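You operate a simulated robot arm through the tools that you are given. There is no shell and no other tool. Be economical: measure what you need, move in short steps, check, and stop when the job is done.

The job below is to be done with a simulated robot arm. You get a single attempt, and the scene is never put back.

Task
Take the weight from the top of the side table and leave it on the pulley there.

The check looks at the end state, three seconds after you hand in, the way a careful person would. Anything else that was tipped, shoved, dropped, spilled or broken makes it a failure.

Robot
A 6-joint arm with a two-finger parallel gripper, fixed in place. Base frame: the origin is at the foot of the arm, x ahead of it, y to its left, z up; the work surface is at about z = 0. Lengths are in mm, angles in rad, forces in N, time in s.
With the tool pointing down near the work surface it reaches from about 140 to 580 mm from the base axis. Its first joint turns from -1.152 to 1.152 rad. Payload 2.1 kg.
The tool frame sits at the grasp point between the pads (the TCP): z along the fingers, y along the line on which they close. The tips reach 30 mm beyond it. Largest opening 94 mm; finger width 28, thickness 10; the body of the gripper, 50 by 96 mm, starts 55 mm behind the TCP.
Orientation is that of the tool frame in the base frame, as [roll, pitch, yaw] about the fixed x, y, z axes, in that order (R = Rz(yaw) Ry(pitch) Rx(roll)). With the fingers straight down and closing along the base's y, the tool's x points along the base's -x, its y along +y and its z along -z.

Tools
- The arm moves only by the tool arm_command. Its argument "motion" is a list of rows, each an object (a shift or turn left out is 0, a gripper value left out holds the last) with "offset": the shift along the tool's x, y, z in mm, a list of three; "rotation": the turn, a rotation vector about the tool's x, y, z in rad, a list of three; "fingers": the gripper command, from -1 (shut) to 1 (fully open), values between in proportion. In form: [{"offset": [dx, dy, dz], "rotation": [wx, wy, wz], "fingers": fingers}, ...]. A call has 1 to 10 rows; each row shifts and turns the commanded pose from where the row before left it, along the tool's axes as they then stand. Each row takes 0.2 s and may step no farther than 50 mm and 0.15 rad from the row before; otherwise, or with a gripper value out of range, the whole call is refused. A pose out of reach is approached as far as the arm can. The call stops where the force on the tool passes 40 N (or 10 N more than at its start, if that is more) or the arm is blocked; 0.2 s more then pass. The fingers move at their own pace (about 72 mm/s each) and stop on an object; they squeeze with about 22 N. The grip force told is the motor's: it shows also when the fingers shut on nothing. Time passes only in rows, and 0.2 s behind the last, so rows that do not move let the fingers close. It gives the time, the measured TCP pose, the force on the tool (base axes), the opening and the grip force at its end, in the units of the frame above (readings bear some noise), and new pictures: "pictures" is both (left out), scene, wrist or none.
- Cameras (640 x 400 px; columns grow to the right, rows downward): "scene" is fixed at [74.5, -387.7, 491.8]; the picture's right is [0.57, -0.82, 0.00], its down [-0.41, -0.29, -0.86] and it looks along [0.71, 0.49, -0.50] (base axes); focal length 330 px, centre (320, 200). "wrist" rides on the gripper at [76, 14, -102] in the tool frame; the picture's right is [-0.18, 0.98, 0.00], its down [-0.75, -0.14, -0.64] and it looks along [-0.63, -0.12, 0.77] (tool axes); focal length 243 px, centre (320, 200).
- pixel_to_xyz(camera, pixels): for up to 12 pixels [column, row] of the newest picture of that camera ("zoom" is the newest enlarged one), the place [x, y, z] in the base frame of the surface seen there, good to about 2 mm. The clock stands still meanwhile.
- close_up(camera, box): a new picture of the part [left, top, right, bottom] of that camera's present view, enlarged. The clock stands still meanwhile.
- hand_in(): hands the job in; it is judged then, once.

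Keep the steps short. Do not move on a guess: measure, check each grasp and each placing, and mend mistakes. In all there are 60 turns and 170 pictures (those below and enlarged ones count). Leave the gripper open and the arm clear of the work at the hand-in unless told otherwise, and finish with a single line.

The tools are called after "Emit:" as a command line: name --argument value ..., lists and objects as JSON in quotes. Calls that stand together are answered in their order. arm_command: Moves the arm, as the interface text tells. Its arguments: {"type":"object","properties":{"motion":{"type":"array","items":{"type":"object","properties":{"offset":{"type":"array","items":{"type":"number"}},"rotation":{"type":"array","items":{"type":"number"}},"fingers":{"type":"number"}}}},"pictures":{"type":"string","enum":["both","scene","wrist","none"]}},"required":["motion"]} The other tools are called the same way: pixel_to_xyz (camera, pixels) gives the place of the surface under pixels of a picture; close_up (camera, box) takes an enlarged picture of a part of a camera's view; hand_in () hands the job in.

At the start:

```text
time_s: 0.0
tool_pos: [328.0, -191.9, 297.0]
orientation: [-3.14, 0.0, -3.141]
ft_force: [-1.2, 0.2, -0.5]
gripper_width: 94.0
gripper_force: 0.1
```

scene: 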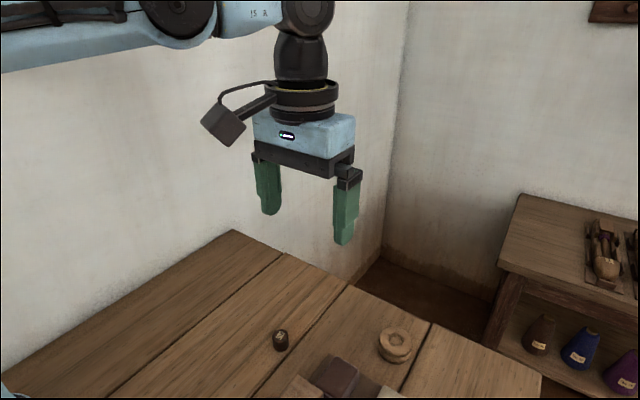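
wrist: 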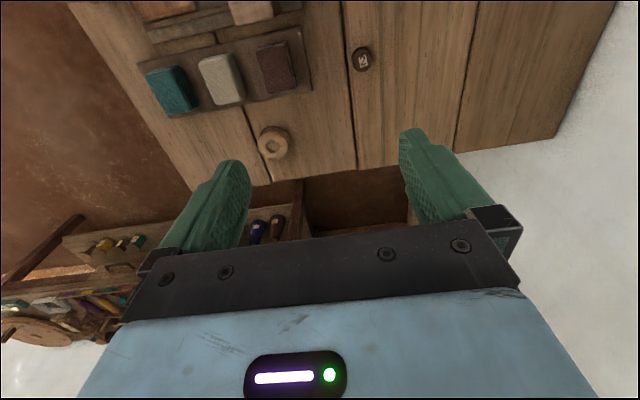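

I see a small dark cylinder at scene (280,340) and a round wooden piece at (395,345), plus another table on the right. I'll enlarge these before moving.

Emit:
close_up --camera "scene" --box '[220, 300, 460, 400]'

Emit:
close_up --camera "scene" --box '[480, 180, 640, 400]'

Emit:
close_up --camera "wrist" --box '[120, 0, 440, 200]'

Emit:
close_up --camera "wrist" --box '[0, 180, 320, 380]'

Emit:
pixel_to_xyz --camera "scene" --pixels '[[281, 333], [280, 345], [395, 335], [395, 352], [340, 310], [600, 265], [540, 200], [250, 320]]'

```text
2.67 times, centred on (340, 350) of scene
```

zoom: 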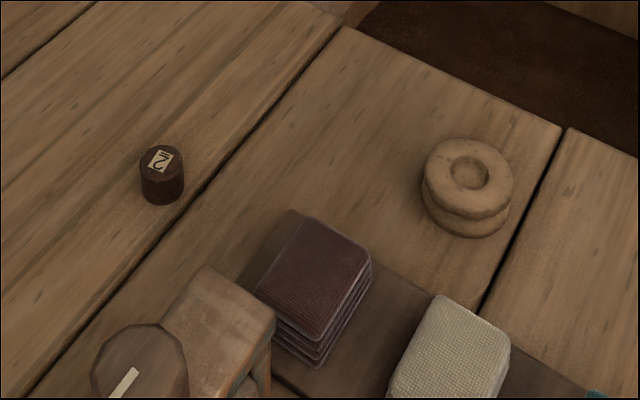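

```text
1.82 times, centred on (560, 290) of scene
```

zoom: 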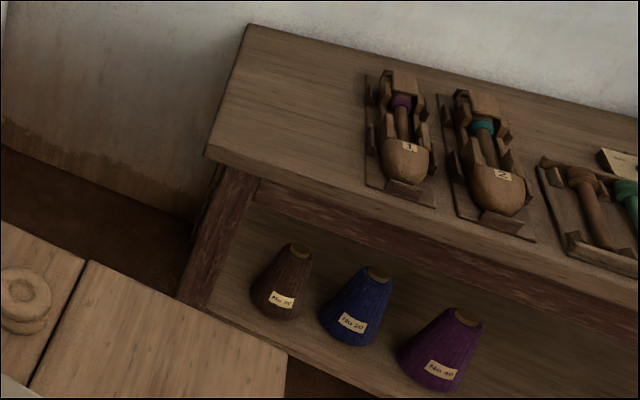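

```text
2.00 times, centred on (280, 100) of wrist
```

zoom: 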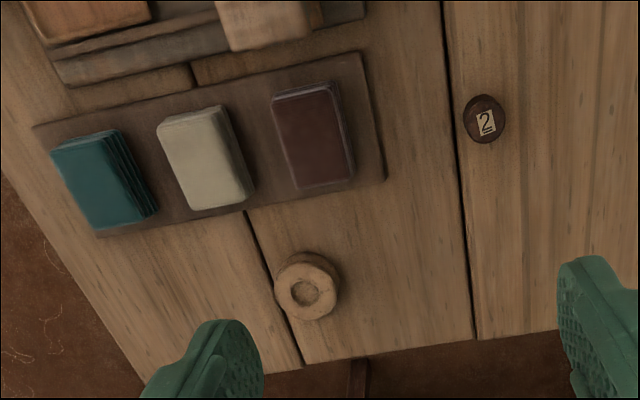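

```text
2.00 times, centred on (160, 280) of wrist
```

zoom: 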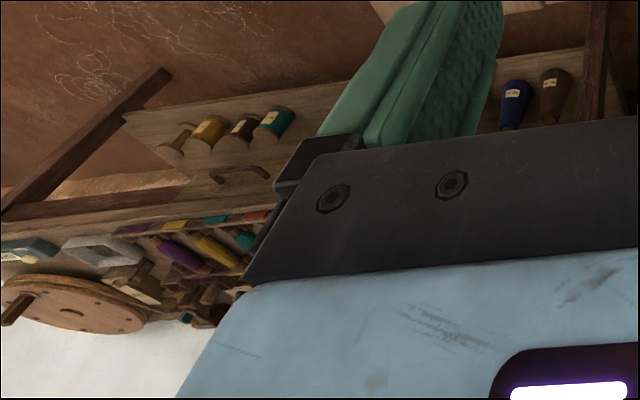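

```text
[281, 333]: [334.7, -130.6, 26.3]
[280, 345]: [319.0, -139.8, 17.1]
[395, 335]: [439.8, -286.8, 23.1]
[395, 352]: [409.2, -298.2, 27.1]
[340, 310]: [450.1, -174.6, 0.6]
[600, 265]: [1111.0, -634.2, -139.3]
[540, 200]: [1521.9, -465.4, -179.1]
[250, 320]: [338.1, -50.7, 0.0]
```

The weight "2" is at roughly (328,-135) and a grooved wooden wheel at about (425,-292). Other objects are partly out of view, so I'll retreat toward the base and up to see the whole surface.

Emit:
arm_command --motion '[{"offset": [40, 0, -20]}, {"offset": [40, 0, -20]}, {"offset": [40, 0, -20]}, {"offset": [0, 0, 0]}]'

```text
time_s: 1.0
tool_pos: [209.0, -190.8, 355.5]
orientation: [3.14, 0.0, 3.141]
ft_force: [0.1, -0.2, 1.1]
gripper_width: 94.2
gripper_force: 0.1
```

scene: 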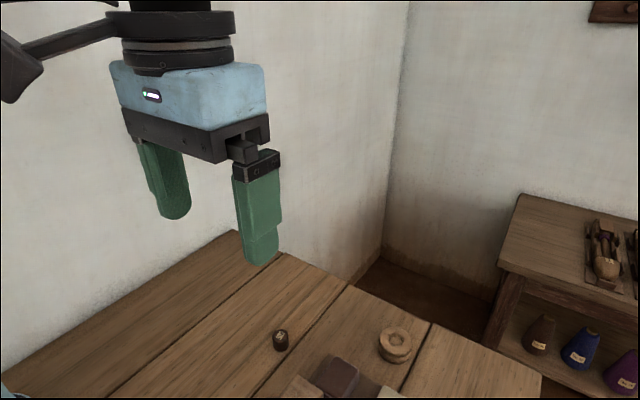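
wrist: 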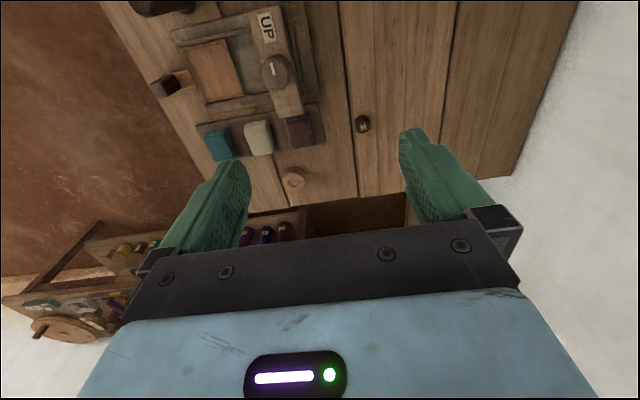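

More has come into view: a fixture labelled "UP" and a dark object at wrist (160,5). I'll enlarge that area.

Emit:
close_up --camera "wrist" --box '[100, 0, 420, 200]'

Emit:
arm_command --motion '[{"offset": [0, 0, 0], "rotation": [0, 0.15, 0]}, {"rotation": [0, 0.15, 0]}, {"rotation": [0, 0.15, 0]}, {"rotation": [0, 0.1, 0]}, {"offset": [0, 0, 0]}]' --pictures "wrist"

```text
2.00 times, centred on (260, 100) of wrist
```

zoom: 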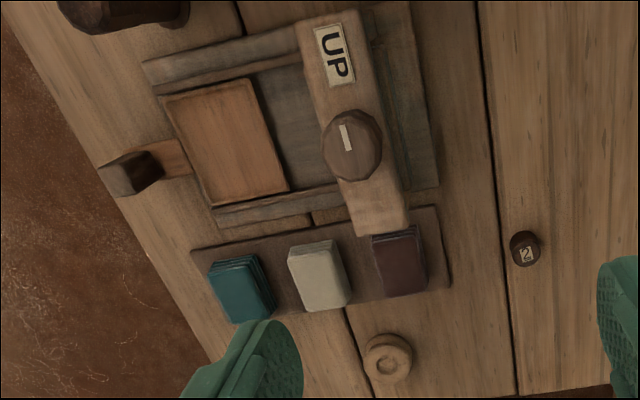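

```text
time_s: 2.2
tool_pos: [205.2, -197.0, 357.6]
orientation: [-3.132, -0.537, 3.139]
ft_force: [-0.2, 0.2, -0.5]
gripper_width: 94.0
gripper_force: 0.1
out of reach, approached as far as the arm can: row 4
```

wrist: 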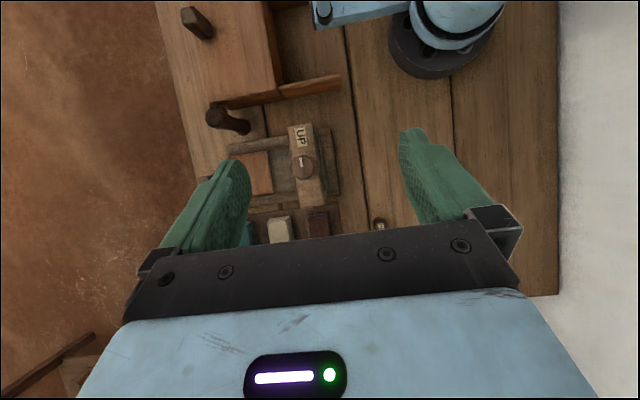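

There is also a box with a handle behind. I'll zoom to make sure there is no second weight or pulley.

Emit:
close_up --camera "wrist" --box '[150, 0, 420, 169]'

Emit:
close_up --camera "wrist" --box '[200, 100, 400, 225]'

Emit:
pixel_to_xyz --camera "wrist" --pixels '[[235, 40], [228, 118], [302, 165], [302, 136], [255, 170], [310, 85], [195, 20], [280, 60], [317, 222]]'

```text
2.37 times, centred on (285, 84) of wrist
```

zoom: 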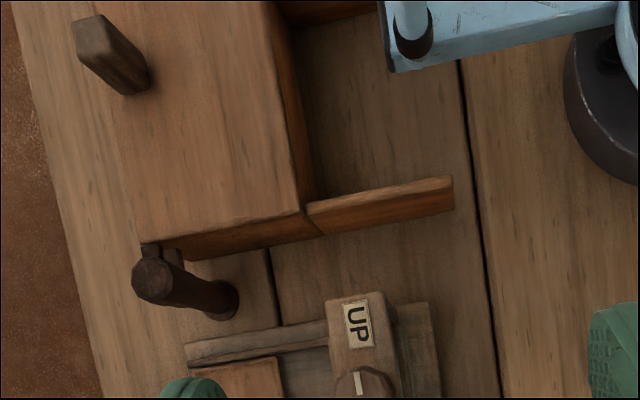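

```text
3.20 times, centred on (300, 162) of wrist
```

zoom: 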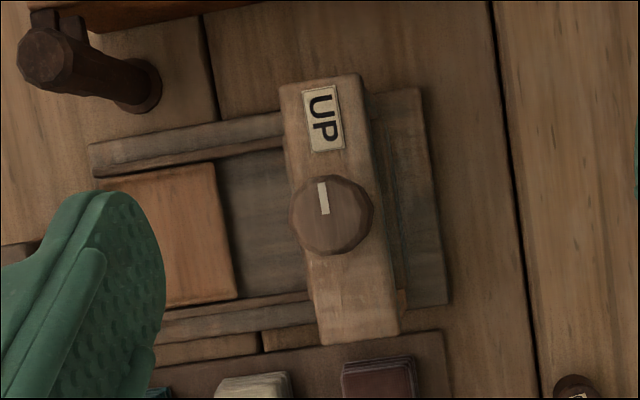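

```text
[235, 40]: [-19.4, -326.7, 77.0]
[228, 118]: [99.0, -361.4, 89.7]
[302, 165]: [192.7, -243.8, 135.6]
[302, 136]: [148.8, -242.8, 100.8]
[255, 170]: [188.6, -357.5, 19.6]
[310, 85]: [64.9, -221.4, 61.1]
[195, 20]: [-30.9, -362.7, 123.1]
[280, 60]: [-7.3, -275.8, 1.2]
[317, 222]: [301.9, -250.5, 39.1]
```

Only one weight and one pulley are visible within reach. I'll turn the tool back to vertical and return near the start pose to measure both.

Emit:
arm_command --motion '[{"rotation": [0, -0.15, 0]}, {"rotation": [0, -0.15, 0]}, {"rotation": [0, -0.15, 0]}, {"rotation": [0, -0.1, 0]}, {"offset": [-40, 0, 20]}, {"offset": [-30, 0, 40]}, {"offset": [-30, 0, 40]}, {}]' --pictures "wrist"

```text
time_s: 4.0
tool_pos: [305.3, -197.3, 256.2]
orientation: [-3.14, 0.0, 3.141]
ft_force: [0.4, -0.1, -0.6]
gripper_width: 94.1
gripper_force: 0.0
```

wrist: 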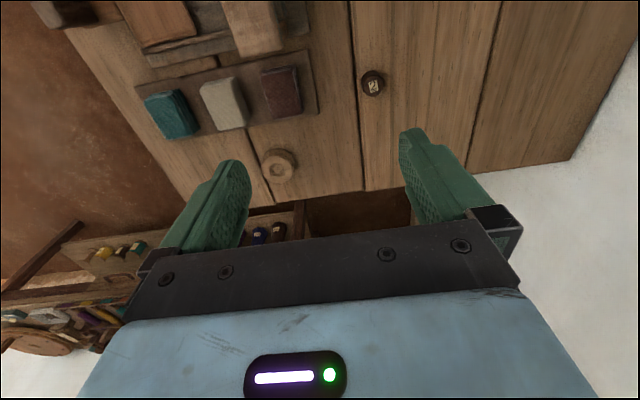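

Now I'll zoom on the weight (373,83) and the pulley (279,166).

Emit:
close_up --camera "wrist" --box '[333, 58, 413, 108]'

Emit:
pixel_to_xyz --camera "zoom" --pixels '[[320, 200], [260, 150], [400, 150], [330, 120], [345, 280], [330, 220], [250, 200], [400, 200]]'

Emit:
close_up --camera "wrist" --box '[239, 141, 319, 191]'

Emit:
pixel_to_xyz --camera "zoom" --pixels '[[320, 200], [310, 240], [310, 180], [310, 300], [220, 240], [400, 240], [310, 150], [310, 110]]'

```text
8.00 times, centred on (373, 83) of wrist
```

zoom: 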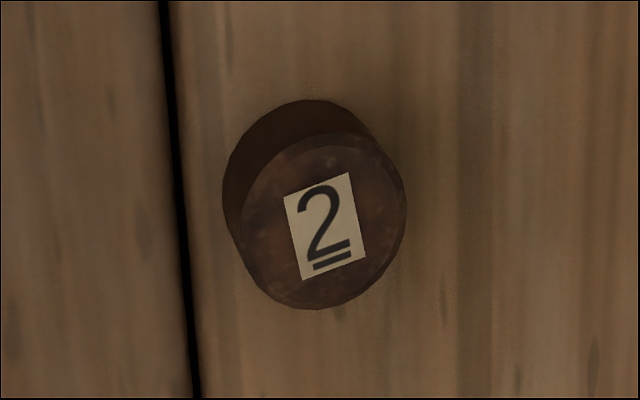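

```text
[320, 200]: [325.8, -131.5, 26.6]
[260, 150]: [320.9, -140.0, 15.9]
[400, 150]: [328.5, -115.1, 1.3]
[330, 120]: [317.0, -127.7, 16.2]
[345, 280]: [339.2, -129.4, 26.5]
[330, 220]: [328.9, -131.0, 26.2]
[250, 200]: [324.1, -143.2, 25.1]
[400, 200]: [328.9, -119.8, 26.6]
```

```text
8.00 times, centred on (279, 166) of wrist
```

zoom: 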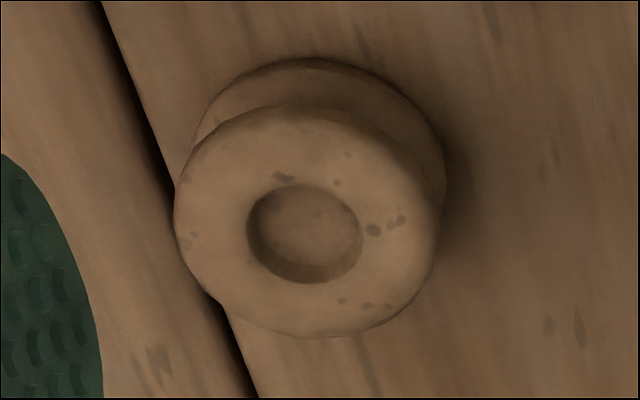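

```text
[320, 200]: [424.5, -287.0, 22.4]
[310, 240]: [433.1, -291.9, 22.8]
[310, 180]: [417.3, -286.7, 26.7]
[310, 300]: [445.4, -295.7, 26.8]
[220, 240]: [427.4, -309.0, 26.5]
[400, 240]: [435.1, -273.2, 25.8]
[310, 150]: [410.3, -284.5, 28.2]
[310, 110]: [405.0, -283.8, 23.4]
```

Weight: top centre about (329,-132.4), height 26.5, diameter about 26. Pulley: rim top z≈27 with a shallow recess, centre about (429,-291). I'll move above the weight and descend partway.

Emit:
arm_command --motion '[{"offset": [-12, 32, 15]}, {"offset": [-11.5, 33, 15]}, {"offset": [0, 0, 40]}, {"offset": [0, 0, 40]}, {"offset": [0, 0, 40]}, {}]'

```text
time_s: 5.4
tool_pos: [329.1, -132.7, 107.2]
orientation: [-3.141, 0.0, -3.141]
ft_force: [0.1, 0.0, 0.0]
gripper_width: 94.1
gripper_force: 0.1
```

scene: 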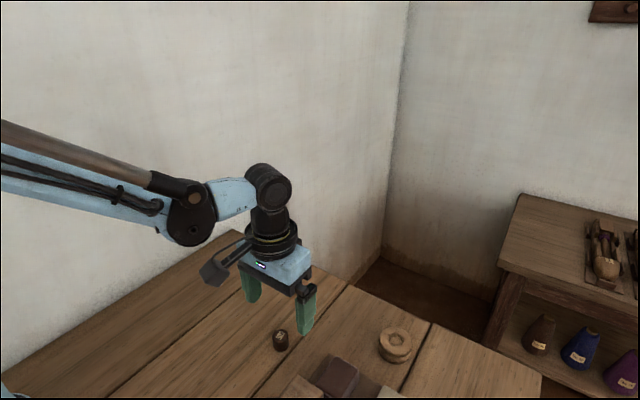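
wrist: 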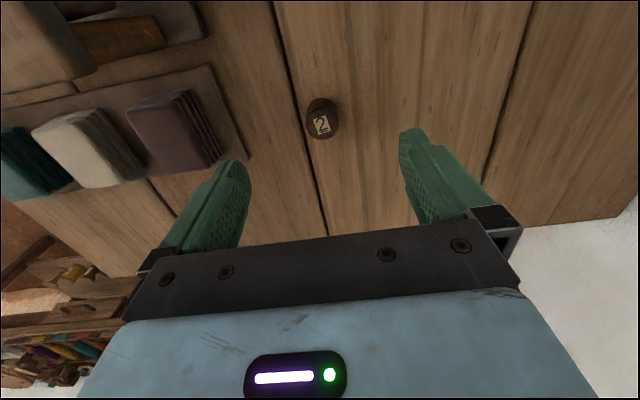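

Centred. I'll recheck the weight's top centre near (322,123) close up.

Emit:
close_up --camera "wrist" --box '[282, 95, 362, 145]'

Emit:
pixel_to_xyz --camera "wrist" --pixels '[[322, 124], [312, 124], [333, 124], [322, 114], [322, 134]]'

```text
8.00 times, centred on (322, 120) of wrist
```

zoom: 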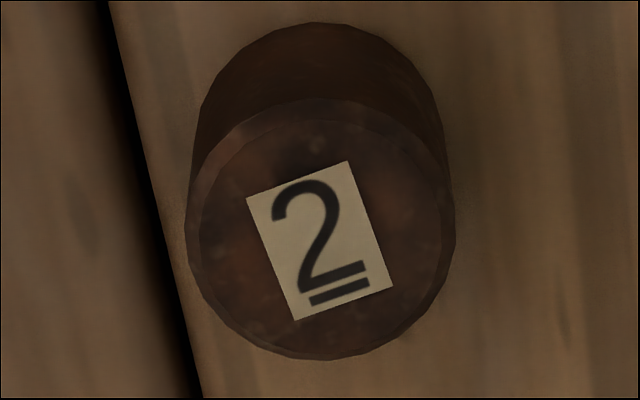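

```text
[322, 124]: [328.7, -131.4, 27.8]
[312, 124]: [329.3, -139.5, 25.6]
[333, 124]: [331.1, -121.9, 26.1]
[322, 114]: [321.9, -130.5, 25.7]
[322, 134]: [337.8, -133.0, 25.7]
```

Centre is about (329.5,-131.5). I'll descend 70 mm to TCP z≈37 (tips ≈7).

Emit:
arm_command --motion '[{"offset": [0, 1, 30]}, {"offset": [0, 0, 25]}, {"offset": [0, 0, 15]}, {}]'

```text
time_s: 6.4
tool_pos: [329.1, -131.4, 37.7]
orientation: [-3.141, 0.0, -3.141]
ft_force: [0.1, 0.0, 0.3]
gripper_width: 94.0
gripper_force: 0.0
```

scene: 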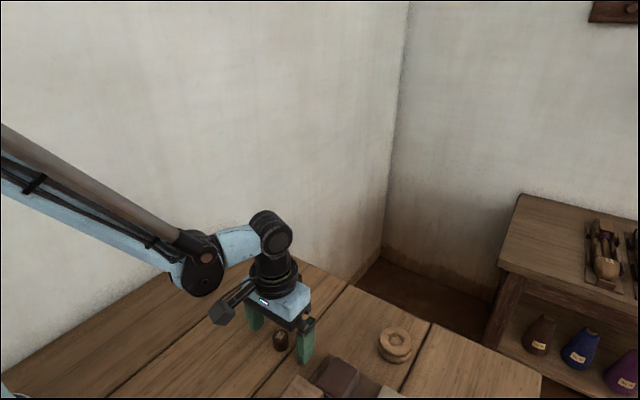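
wrist: 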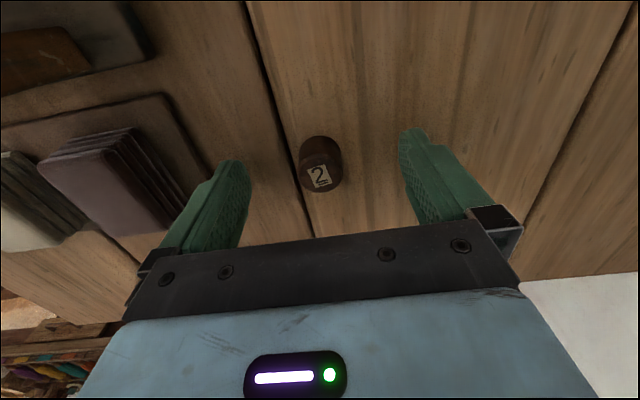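

Fingers straddle the weight. Closing now, holding still.

Emit:
arm_command --motion '[{"fingers": -1}, {"fingers": -1}, {"fingers": -1}, {"fingers": -1}, {"fingers": -1}]' --pictures "wrist"

```text
time_s: 7.6
tool_pos: [329.1, -131.9, 36.8]
orientation: [-3.141, 0.001, -3.141]
ft_force: [-0.8, 0.0, 0.2]
gripper_width: 25.8
gripper_force: 22.4
```

wrist: 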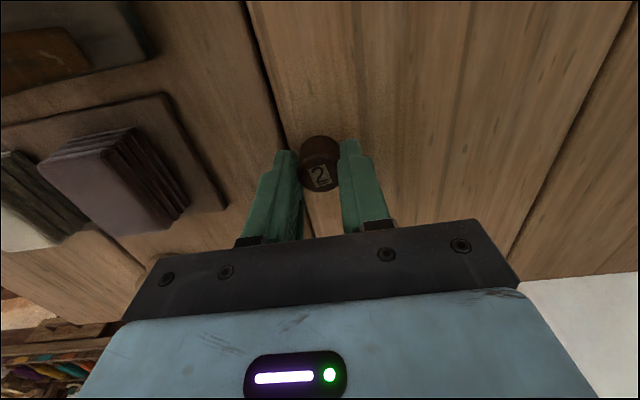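

Held at 25.8 mm, force 22 N. Lifting slowly.

Emit:
arm_command --motion '[{"offset": [0, 0, -10]}, {"offset": [0, 0, -20]}, {"offset": [0, 0, -30]}, {"offset": [0, 0, -30]}, {}]'

```text
time_s: 8.8
tool_pos: [329.6, -130.6, 126.8]
orientation: [3.141, 0.0, -3.141]
ft_force: [0.6, -0.5, -1.2]
gripper_width: 25.5
gripper_force: 21.9
```

scene: 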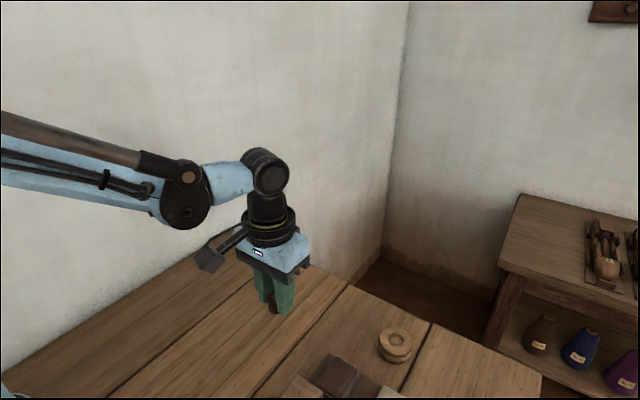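
wrist: 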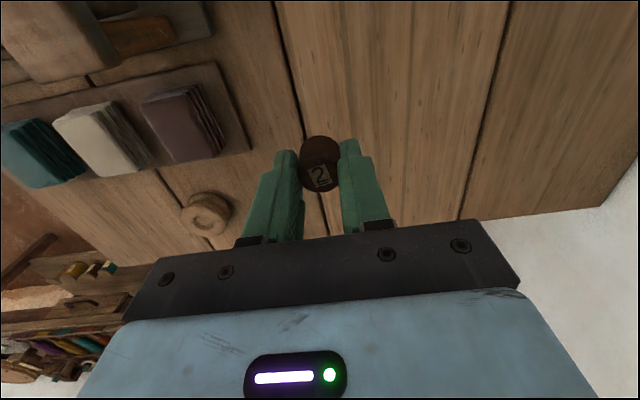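

The weight is up. Now I measure the pulley's rim and recess precisely, at wrist (208,213) and scene (395,342).

Emit:
close_up --camera "wrist" --box '[168, 188, 248, 238]'

Emit:
close_up --camera "scene" --box '[355, 320, 435, 370]'

```text
8.00 times, centred on (208, 213) of wrist
```

zoom: 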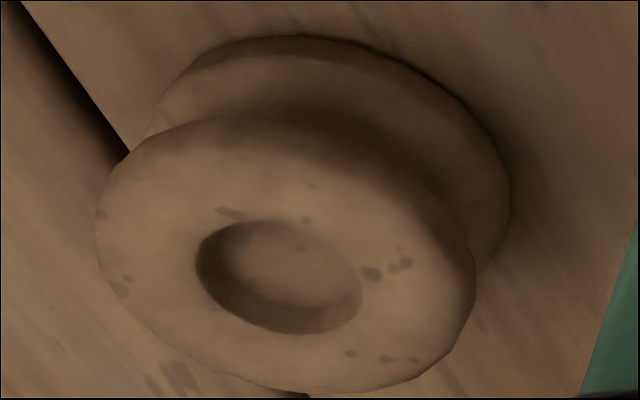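

```text
8.00 times, centred on (395, 345) of scene
```

zoom: 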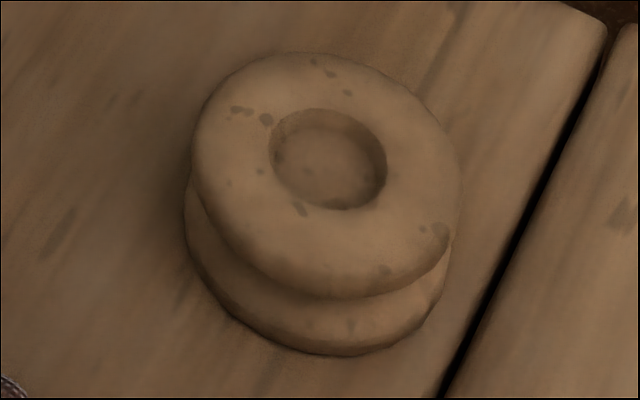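

Emit:
pixel_to_xyz --camera "zoom" --pixels '[[328, 160], [266, 155], [392, 165], [330, 104], [328, 214], [260, 110], [400, 210], [260, 210], [400, 110], [330, 180], [215, 160], [440, 180]]'

```text
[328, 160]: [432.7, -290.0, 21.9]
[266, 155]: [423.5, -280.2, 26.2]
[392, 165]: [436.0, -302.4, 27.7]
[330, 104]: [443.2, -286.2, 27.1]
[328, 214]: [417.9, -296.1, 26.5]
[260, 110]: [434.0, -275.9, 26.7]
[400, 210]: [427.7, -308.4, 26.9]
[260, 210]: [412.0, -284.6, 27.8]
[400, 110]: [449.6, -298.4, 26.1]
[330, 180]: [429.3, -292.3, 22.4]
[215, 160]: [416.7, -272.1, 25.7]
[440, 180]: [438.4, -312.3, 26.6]
```

The recess centre is (430,-291.3), rim z≈26.8, recess about 23.5 wide, so the 26 mm weight will rest flat on the rim. I'll carry it over at the current height (its bottom ≈90 clears everything on the way).

Emit:
arm_command --motion '[{"offset": [-20, -32, 0]}, {"offset": [-20, -32, 0]}, {"offset": [-20, -32, 0]}, {"offset": [-20, -32, 0]}, {"offset": [-20.5, -32, 0]}, {}, {}]'

```text
time_s: 10.4
tool_pos: [430.4, -291.5, 127.9]
orientation: [-3.139, -0.001, -3.141]
ft_force: [0.7, -0.5, -0.8]
gripper_width: 25.8
gripper_force: 21.6
```

scene: 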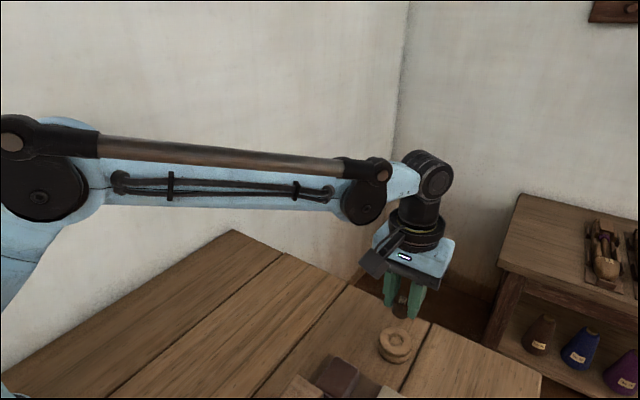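
wrist: 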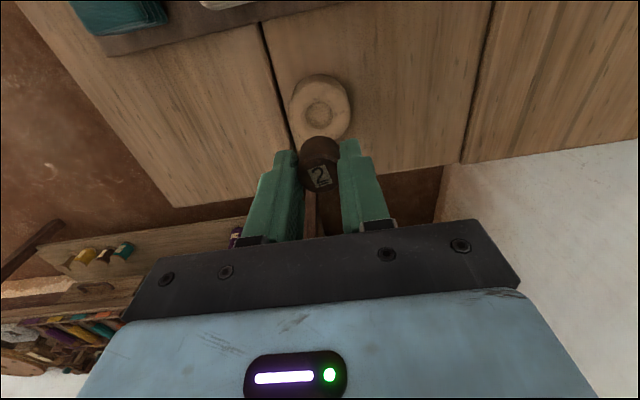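

It is above the pulley. Lowering to TCP z≈72 (about 8 mm above contact), then checking.

Emit:
arm_command --motion '[{"offset": [0, 0, 25]}, {"offset": [0, 0, 20]}, {"offset": [0, 0, 10]}, {}]'

Emit:
close_up --camera "scene" --box '[355, 300, 451, 360]'

Emit:
close_up --camera "wrist" --box '[270, 100, 366, 160]'

```text
time_s: 11.4
tool_pos: [429.3, -291.3, 71.4]
orientation: [-3.141, 0.001, -3.141]
ft_force: [0.2, -0.3, -1.3]
gripper_width: 25.8
gripper_force: 22.3
```

scene: 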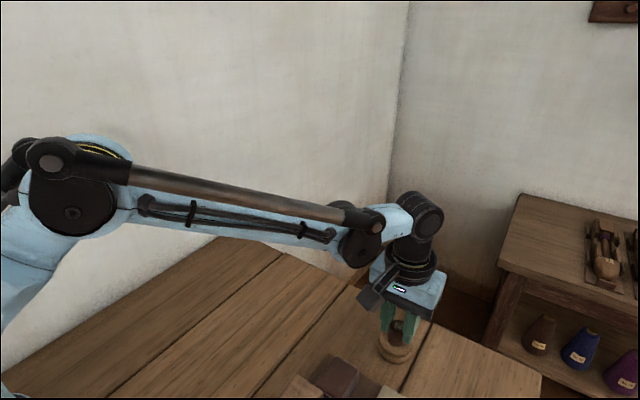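
wrist: 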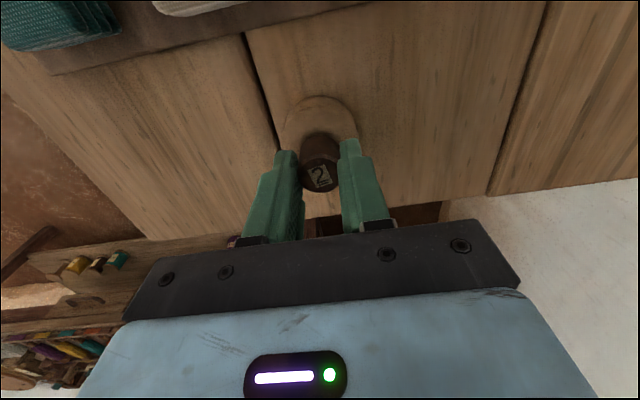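

```text
6.67 times, centred on (403, 330) of scene
```

zoom: 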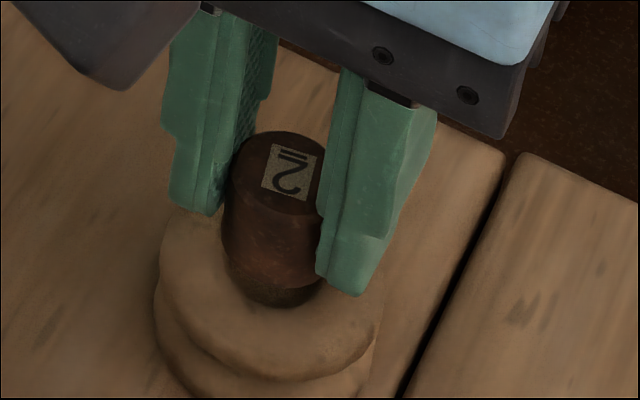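

```text
6.67 times, centred on (318, 130) of wrist
```

zoom: 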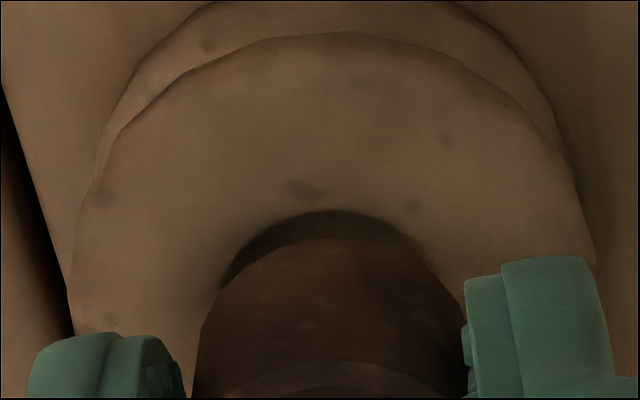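

The weight hangs centred just above the recess. I'll lower in small steps and watch the vertical force.

Emit:
arm_command --motion '[{"offset": [-0.5, 0, 3]}, {"offset": [0, 0, 2]}, {"offset": [0, 0, 1]}, {}]' --pictures "none"

Emit:
close_up --camera "scene" --box '[355, 310, 435, 360]'

Emit:
arm_command --motion '[{"offset": [0, 0, 1]}, {}]' --pictures "none"

```text
time_s: 12.4
tool_pos: [430.3, -292.4, 65.0]
orientation: [-3.141, 0.0, -3.141]
ft_force: [0.1, 0.2, -0.6]
gripper_width: 25.8
gripper_force: 21.8
```

```text
8.00 times, centred on (395, 335) of scene
```

zoom: 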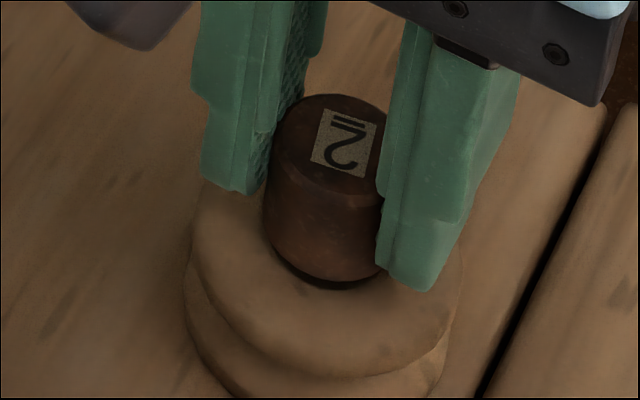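

```text
time_s: 13.0
tool_pos: [430.3, -291.5, 64.3]
orientation: [3.14, 0.0, 3.141]
ft_force: [-0.4, -0.1, -0.2]
gripper_width: 25.5
gripper_force: 22.0
```

No contact force yet; another 1 mm at a time.

Emit:
arm_command --motion '[{"offset": [0, 0, 1]}, {}]' --pictures "none"

Emit:
close_up --camera "scene" --box '[355, 310, 435, 360]'

```text
time_s: 13.6
tool_pos: [429.7, -291.0, 65.2]
orientation: [3.14, 0.001, 3.14]
ft_force: [0.5, 0.2, 0.1]
gripper_width: 25.4
gripper_force: 22.1
```

```text
8.00 times, centred on (395, 335) of scene
```

zoom: 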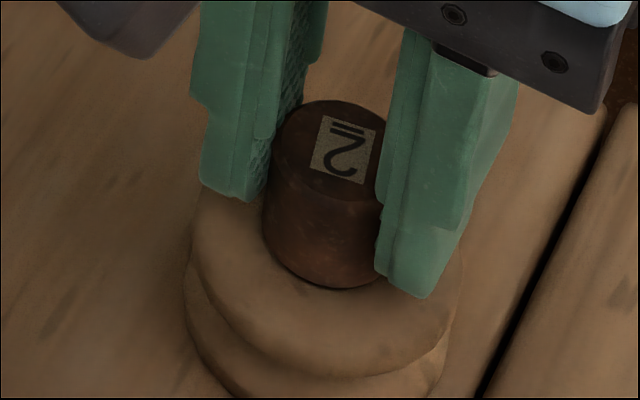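

Nearly touching, reading noise about 1 mm. One more 1 mm step.

Emit:
arm_command --motion '[{"offset": [0, 0, 0.7]}, {}, {}]' --pictures "none"

Emit:
close_up --camera "scene" --box '[355, 310, 435, 360]'

```text
time_s: 14.4
tool_pos: [430.7, -291.9, 62.3]
orientation: [-3.14, 0.001, -3.141]
ft_force: [-0.2, -0.2, 0.9]
gripper_width: 25.5
gripper_force: 22.6
```

```text
8.00 times, centred on (395, 335) of scene
```

zoom: 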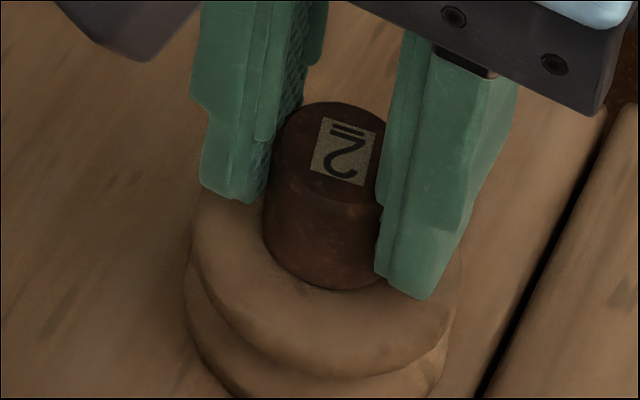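

I'll measure the weight's top: seated on the rim it should be at about z=53.

Emit:
pixel_to_xyz --camera "zoom" --pixels '[[325, 150], [345, 150], [320, 120], [340, 180], [320, 285], [320, 300]]'

Emit:
arm_command --motion '[{"offset": [0, 0, 0.7]}, {}, {}]' --pictures "none"

Emit:
close_up --camera "scene" --box '[355, 310, 435, 360]'

```text
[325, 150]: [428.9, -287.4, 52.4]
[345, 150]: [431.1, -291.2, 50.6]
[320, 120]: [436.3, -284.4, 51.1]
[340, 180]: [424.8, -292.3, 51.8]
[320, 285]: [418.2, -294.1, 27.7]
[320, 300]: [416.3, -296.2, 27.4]
```

```text
time_s: 15.2
tool_pos: [430.7, -291.6, 62.3]
orientation: [-3.139, 0.001, -3.141]
ft_force: [0.3, -0.3, 15.3]
gripper_width: 25.8
gripper_force: 21.7
```

```text
8.00 times, centred on (395, 335) of scene
```

zoom: 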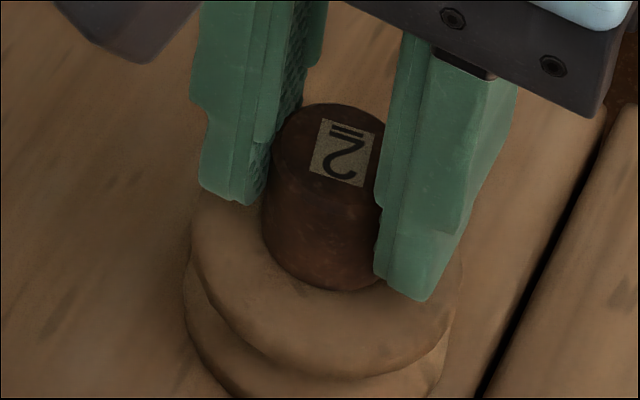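

Contact: 15 N upward. I'll ease up 0.5 mm and open the fingers gently.

Emit:
arm_command --motion '[{"offset": [0, 0, -0.5]}, {}, {"fingers": -0.35}, {"fingers": -0.2}, {"fingers": 0}, {"fingers": 0.1}, {}]'

Emit:
close_up --camera "scene" --box '[355, 310, 435, 360]'

```text
time_s: 16.8
tool_pos: [430.1, -290.5, 63.3]
orientation: [3.141, 0.0, 3.141]
ft_force: [-0.2, 0.4, 0.2]
gripper_width: 51.7
gripper_force: 0.0
```

scene: 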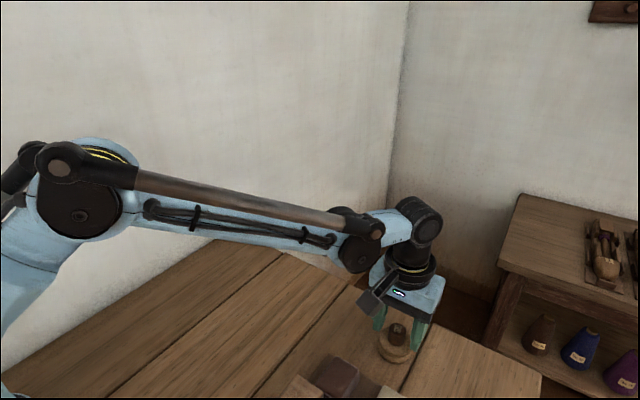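
wrist: 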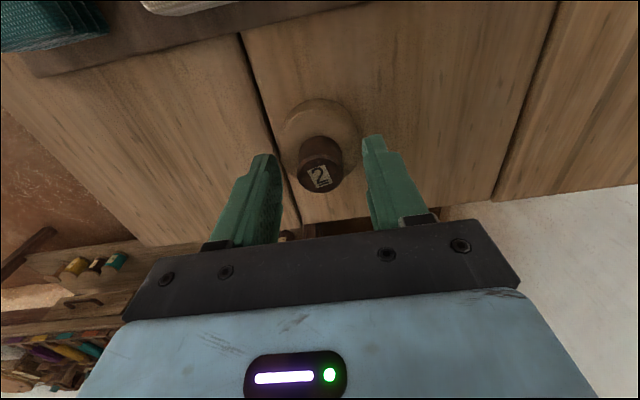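

```text
8.00 times, centred on (395, 335) of scene
```

zoom: 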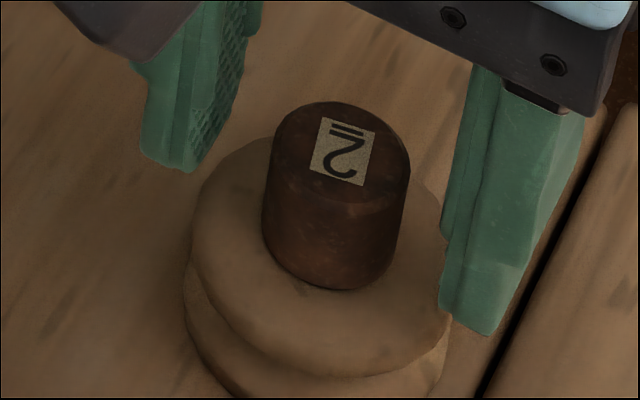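

Weight stands upright and centred. Opening fully and rising straight up, then withdrawing a bit.

Emit:
arm_command --motion '[{"fingers": 1}, {"fingers": 1}, {"offset": [0, 0, -15]}, {"offset": [0, 0, -30]}, {"offset": [0, 0, -40]}, {"offset": [0, 0, -40]}, {"offset": [20, 20, -20]}, {"offset": [30, 30, 0]}, {}]'

Emit:
close_up --camera "scene" --box '[355, 310, 435, 360]'

Emit:
pixel_to_xyz --camera "zoom" --pixels '[[325, 150], [345, 150], [340, 180], [230, 230], [430, 230]]'

```text
time_s: 18.8
tool_pos: [377.0, -243.0, 208.3]
orientation: [-3.141, 0.001, 3.141]
ft_force: [0.6, 0.1, 0.0]
gripper_width: 93.9
gripper_force: 0.1
```

scene: 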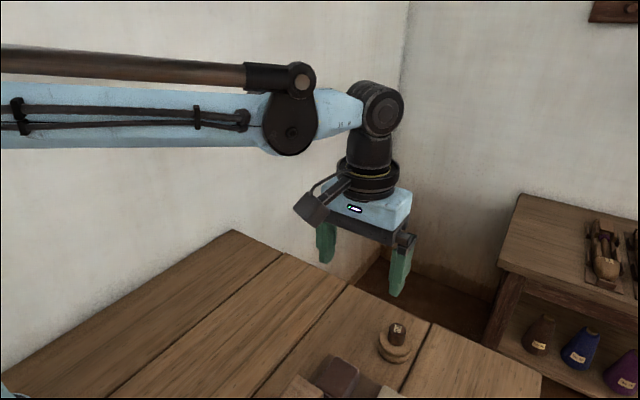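
wrist: 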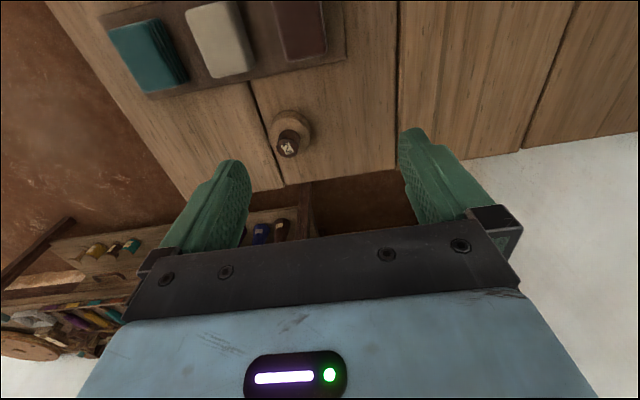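

```text
8.00 times, centred on (395, 335) of scene
```

zoom: 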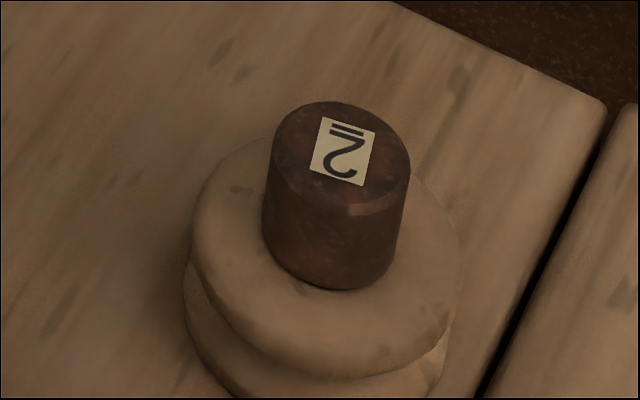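

```text
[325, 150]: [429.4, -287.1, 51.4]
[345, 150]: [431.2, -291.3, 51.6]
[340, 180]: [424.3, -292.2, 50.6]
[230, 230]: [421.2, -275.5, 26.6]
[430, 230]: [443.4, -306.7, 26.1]
```

The weight stands level on the pulley (top z≈51.5), nothing else has moved, and the gripper is open and clear. Handing in.

Emit:
hand_in

```text
The job is handed in.
```

The weight marked "2" is standing upright and centred on the pulley, the gripper is open and clear, and I saw nothing else disturbed.
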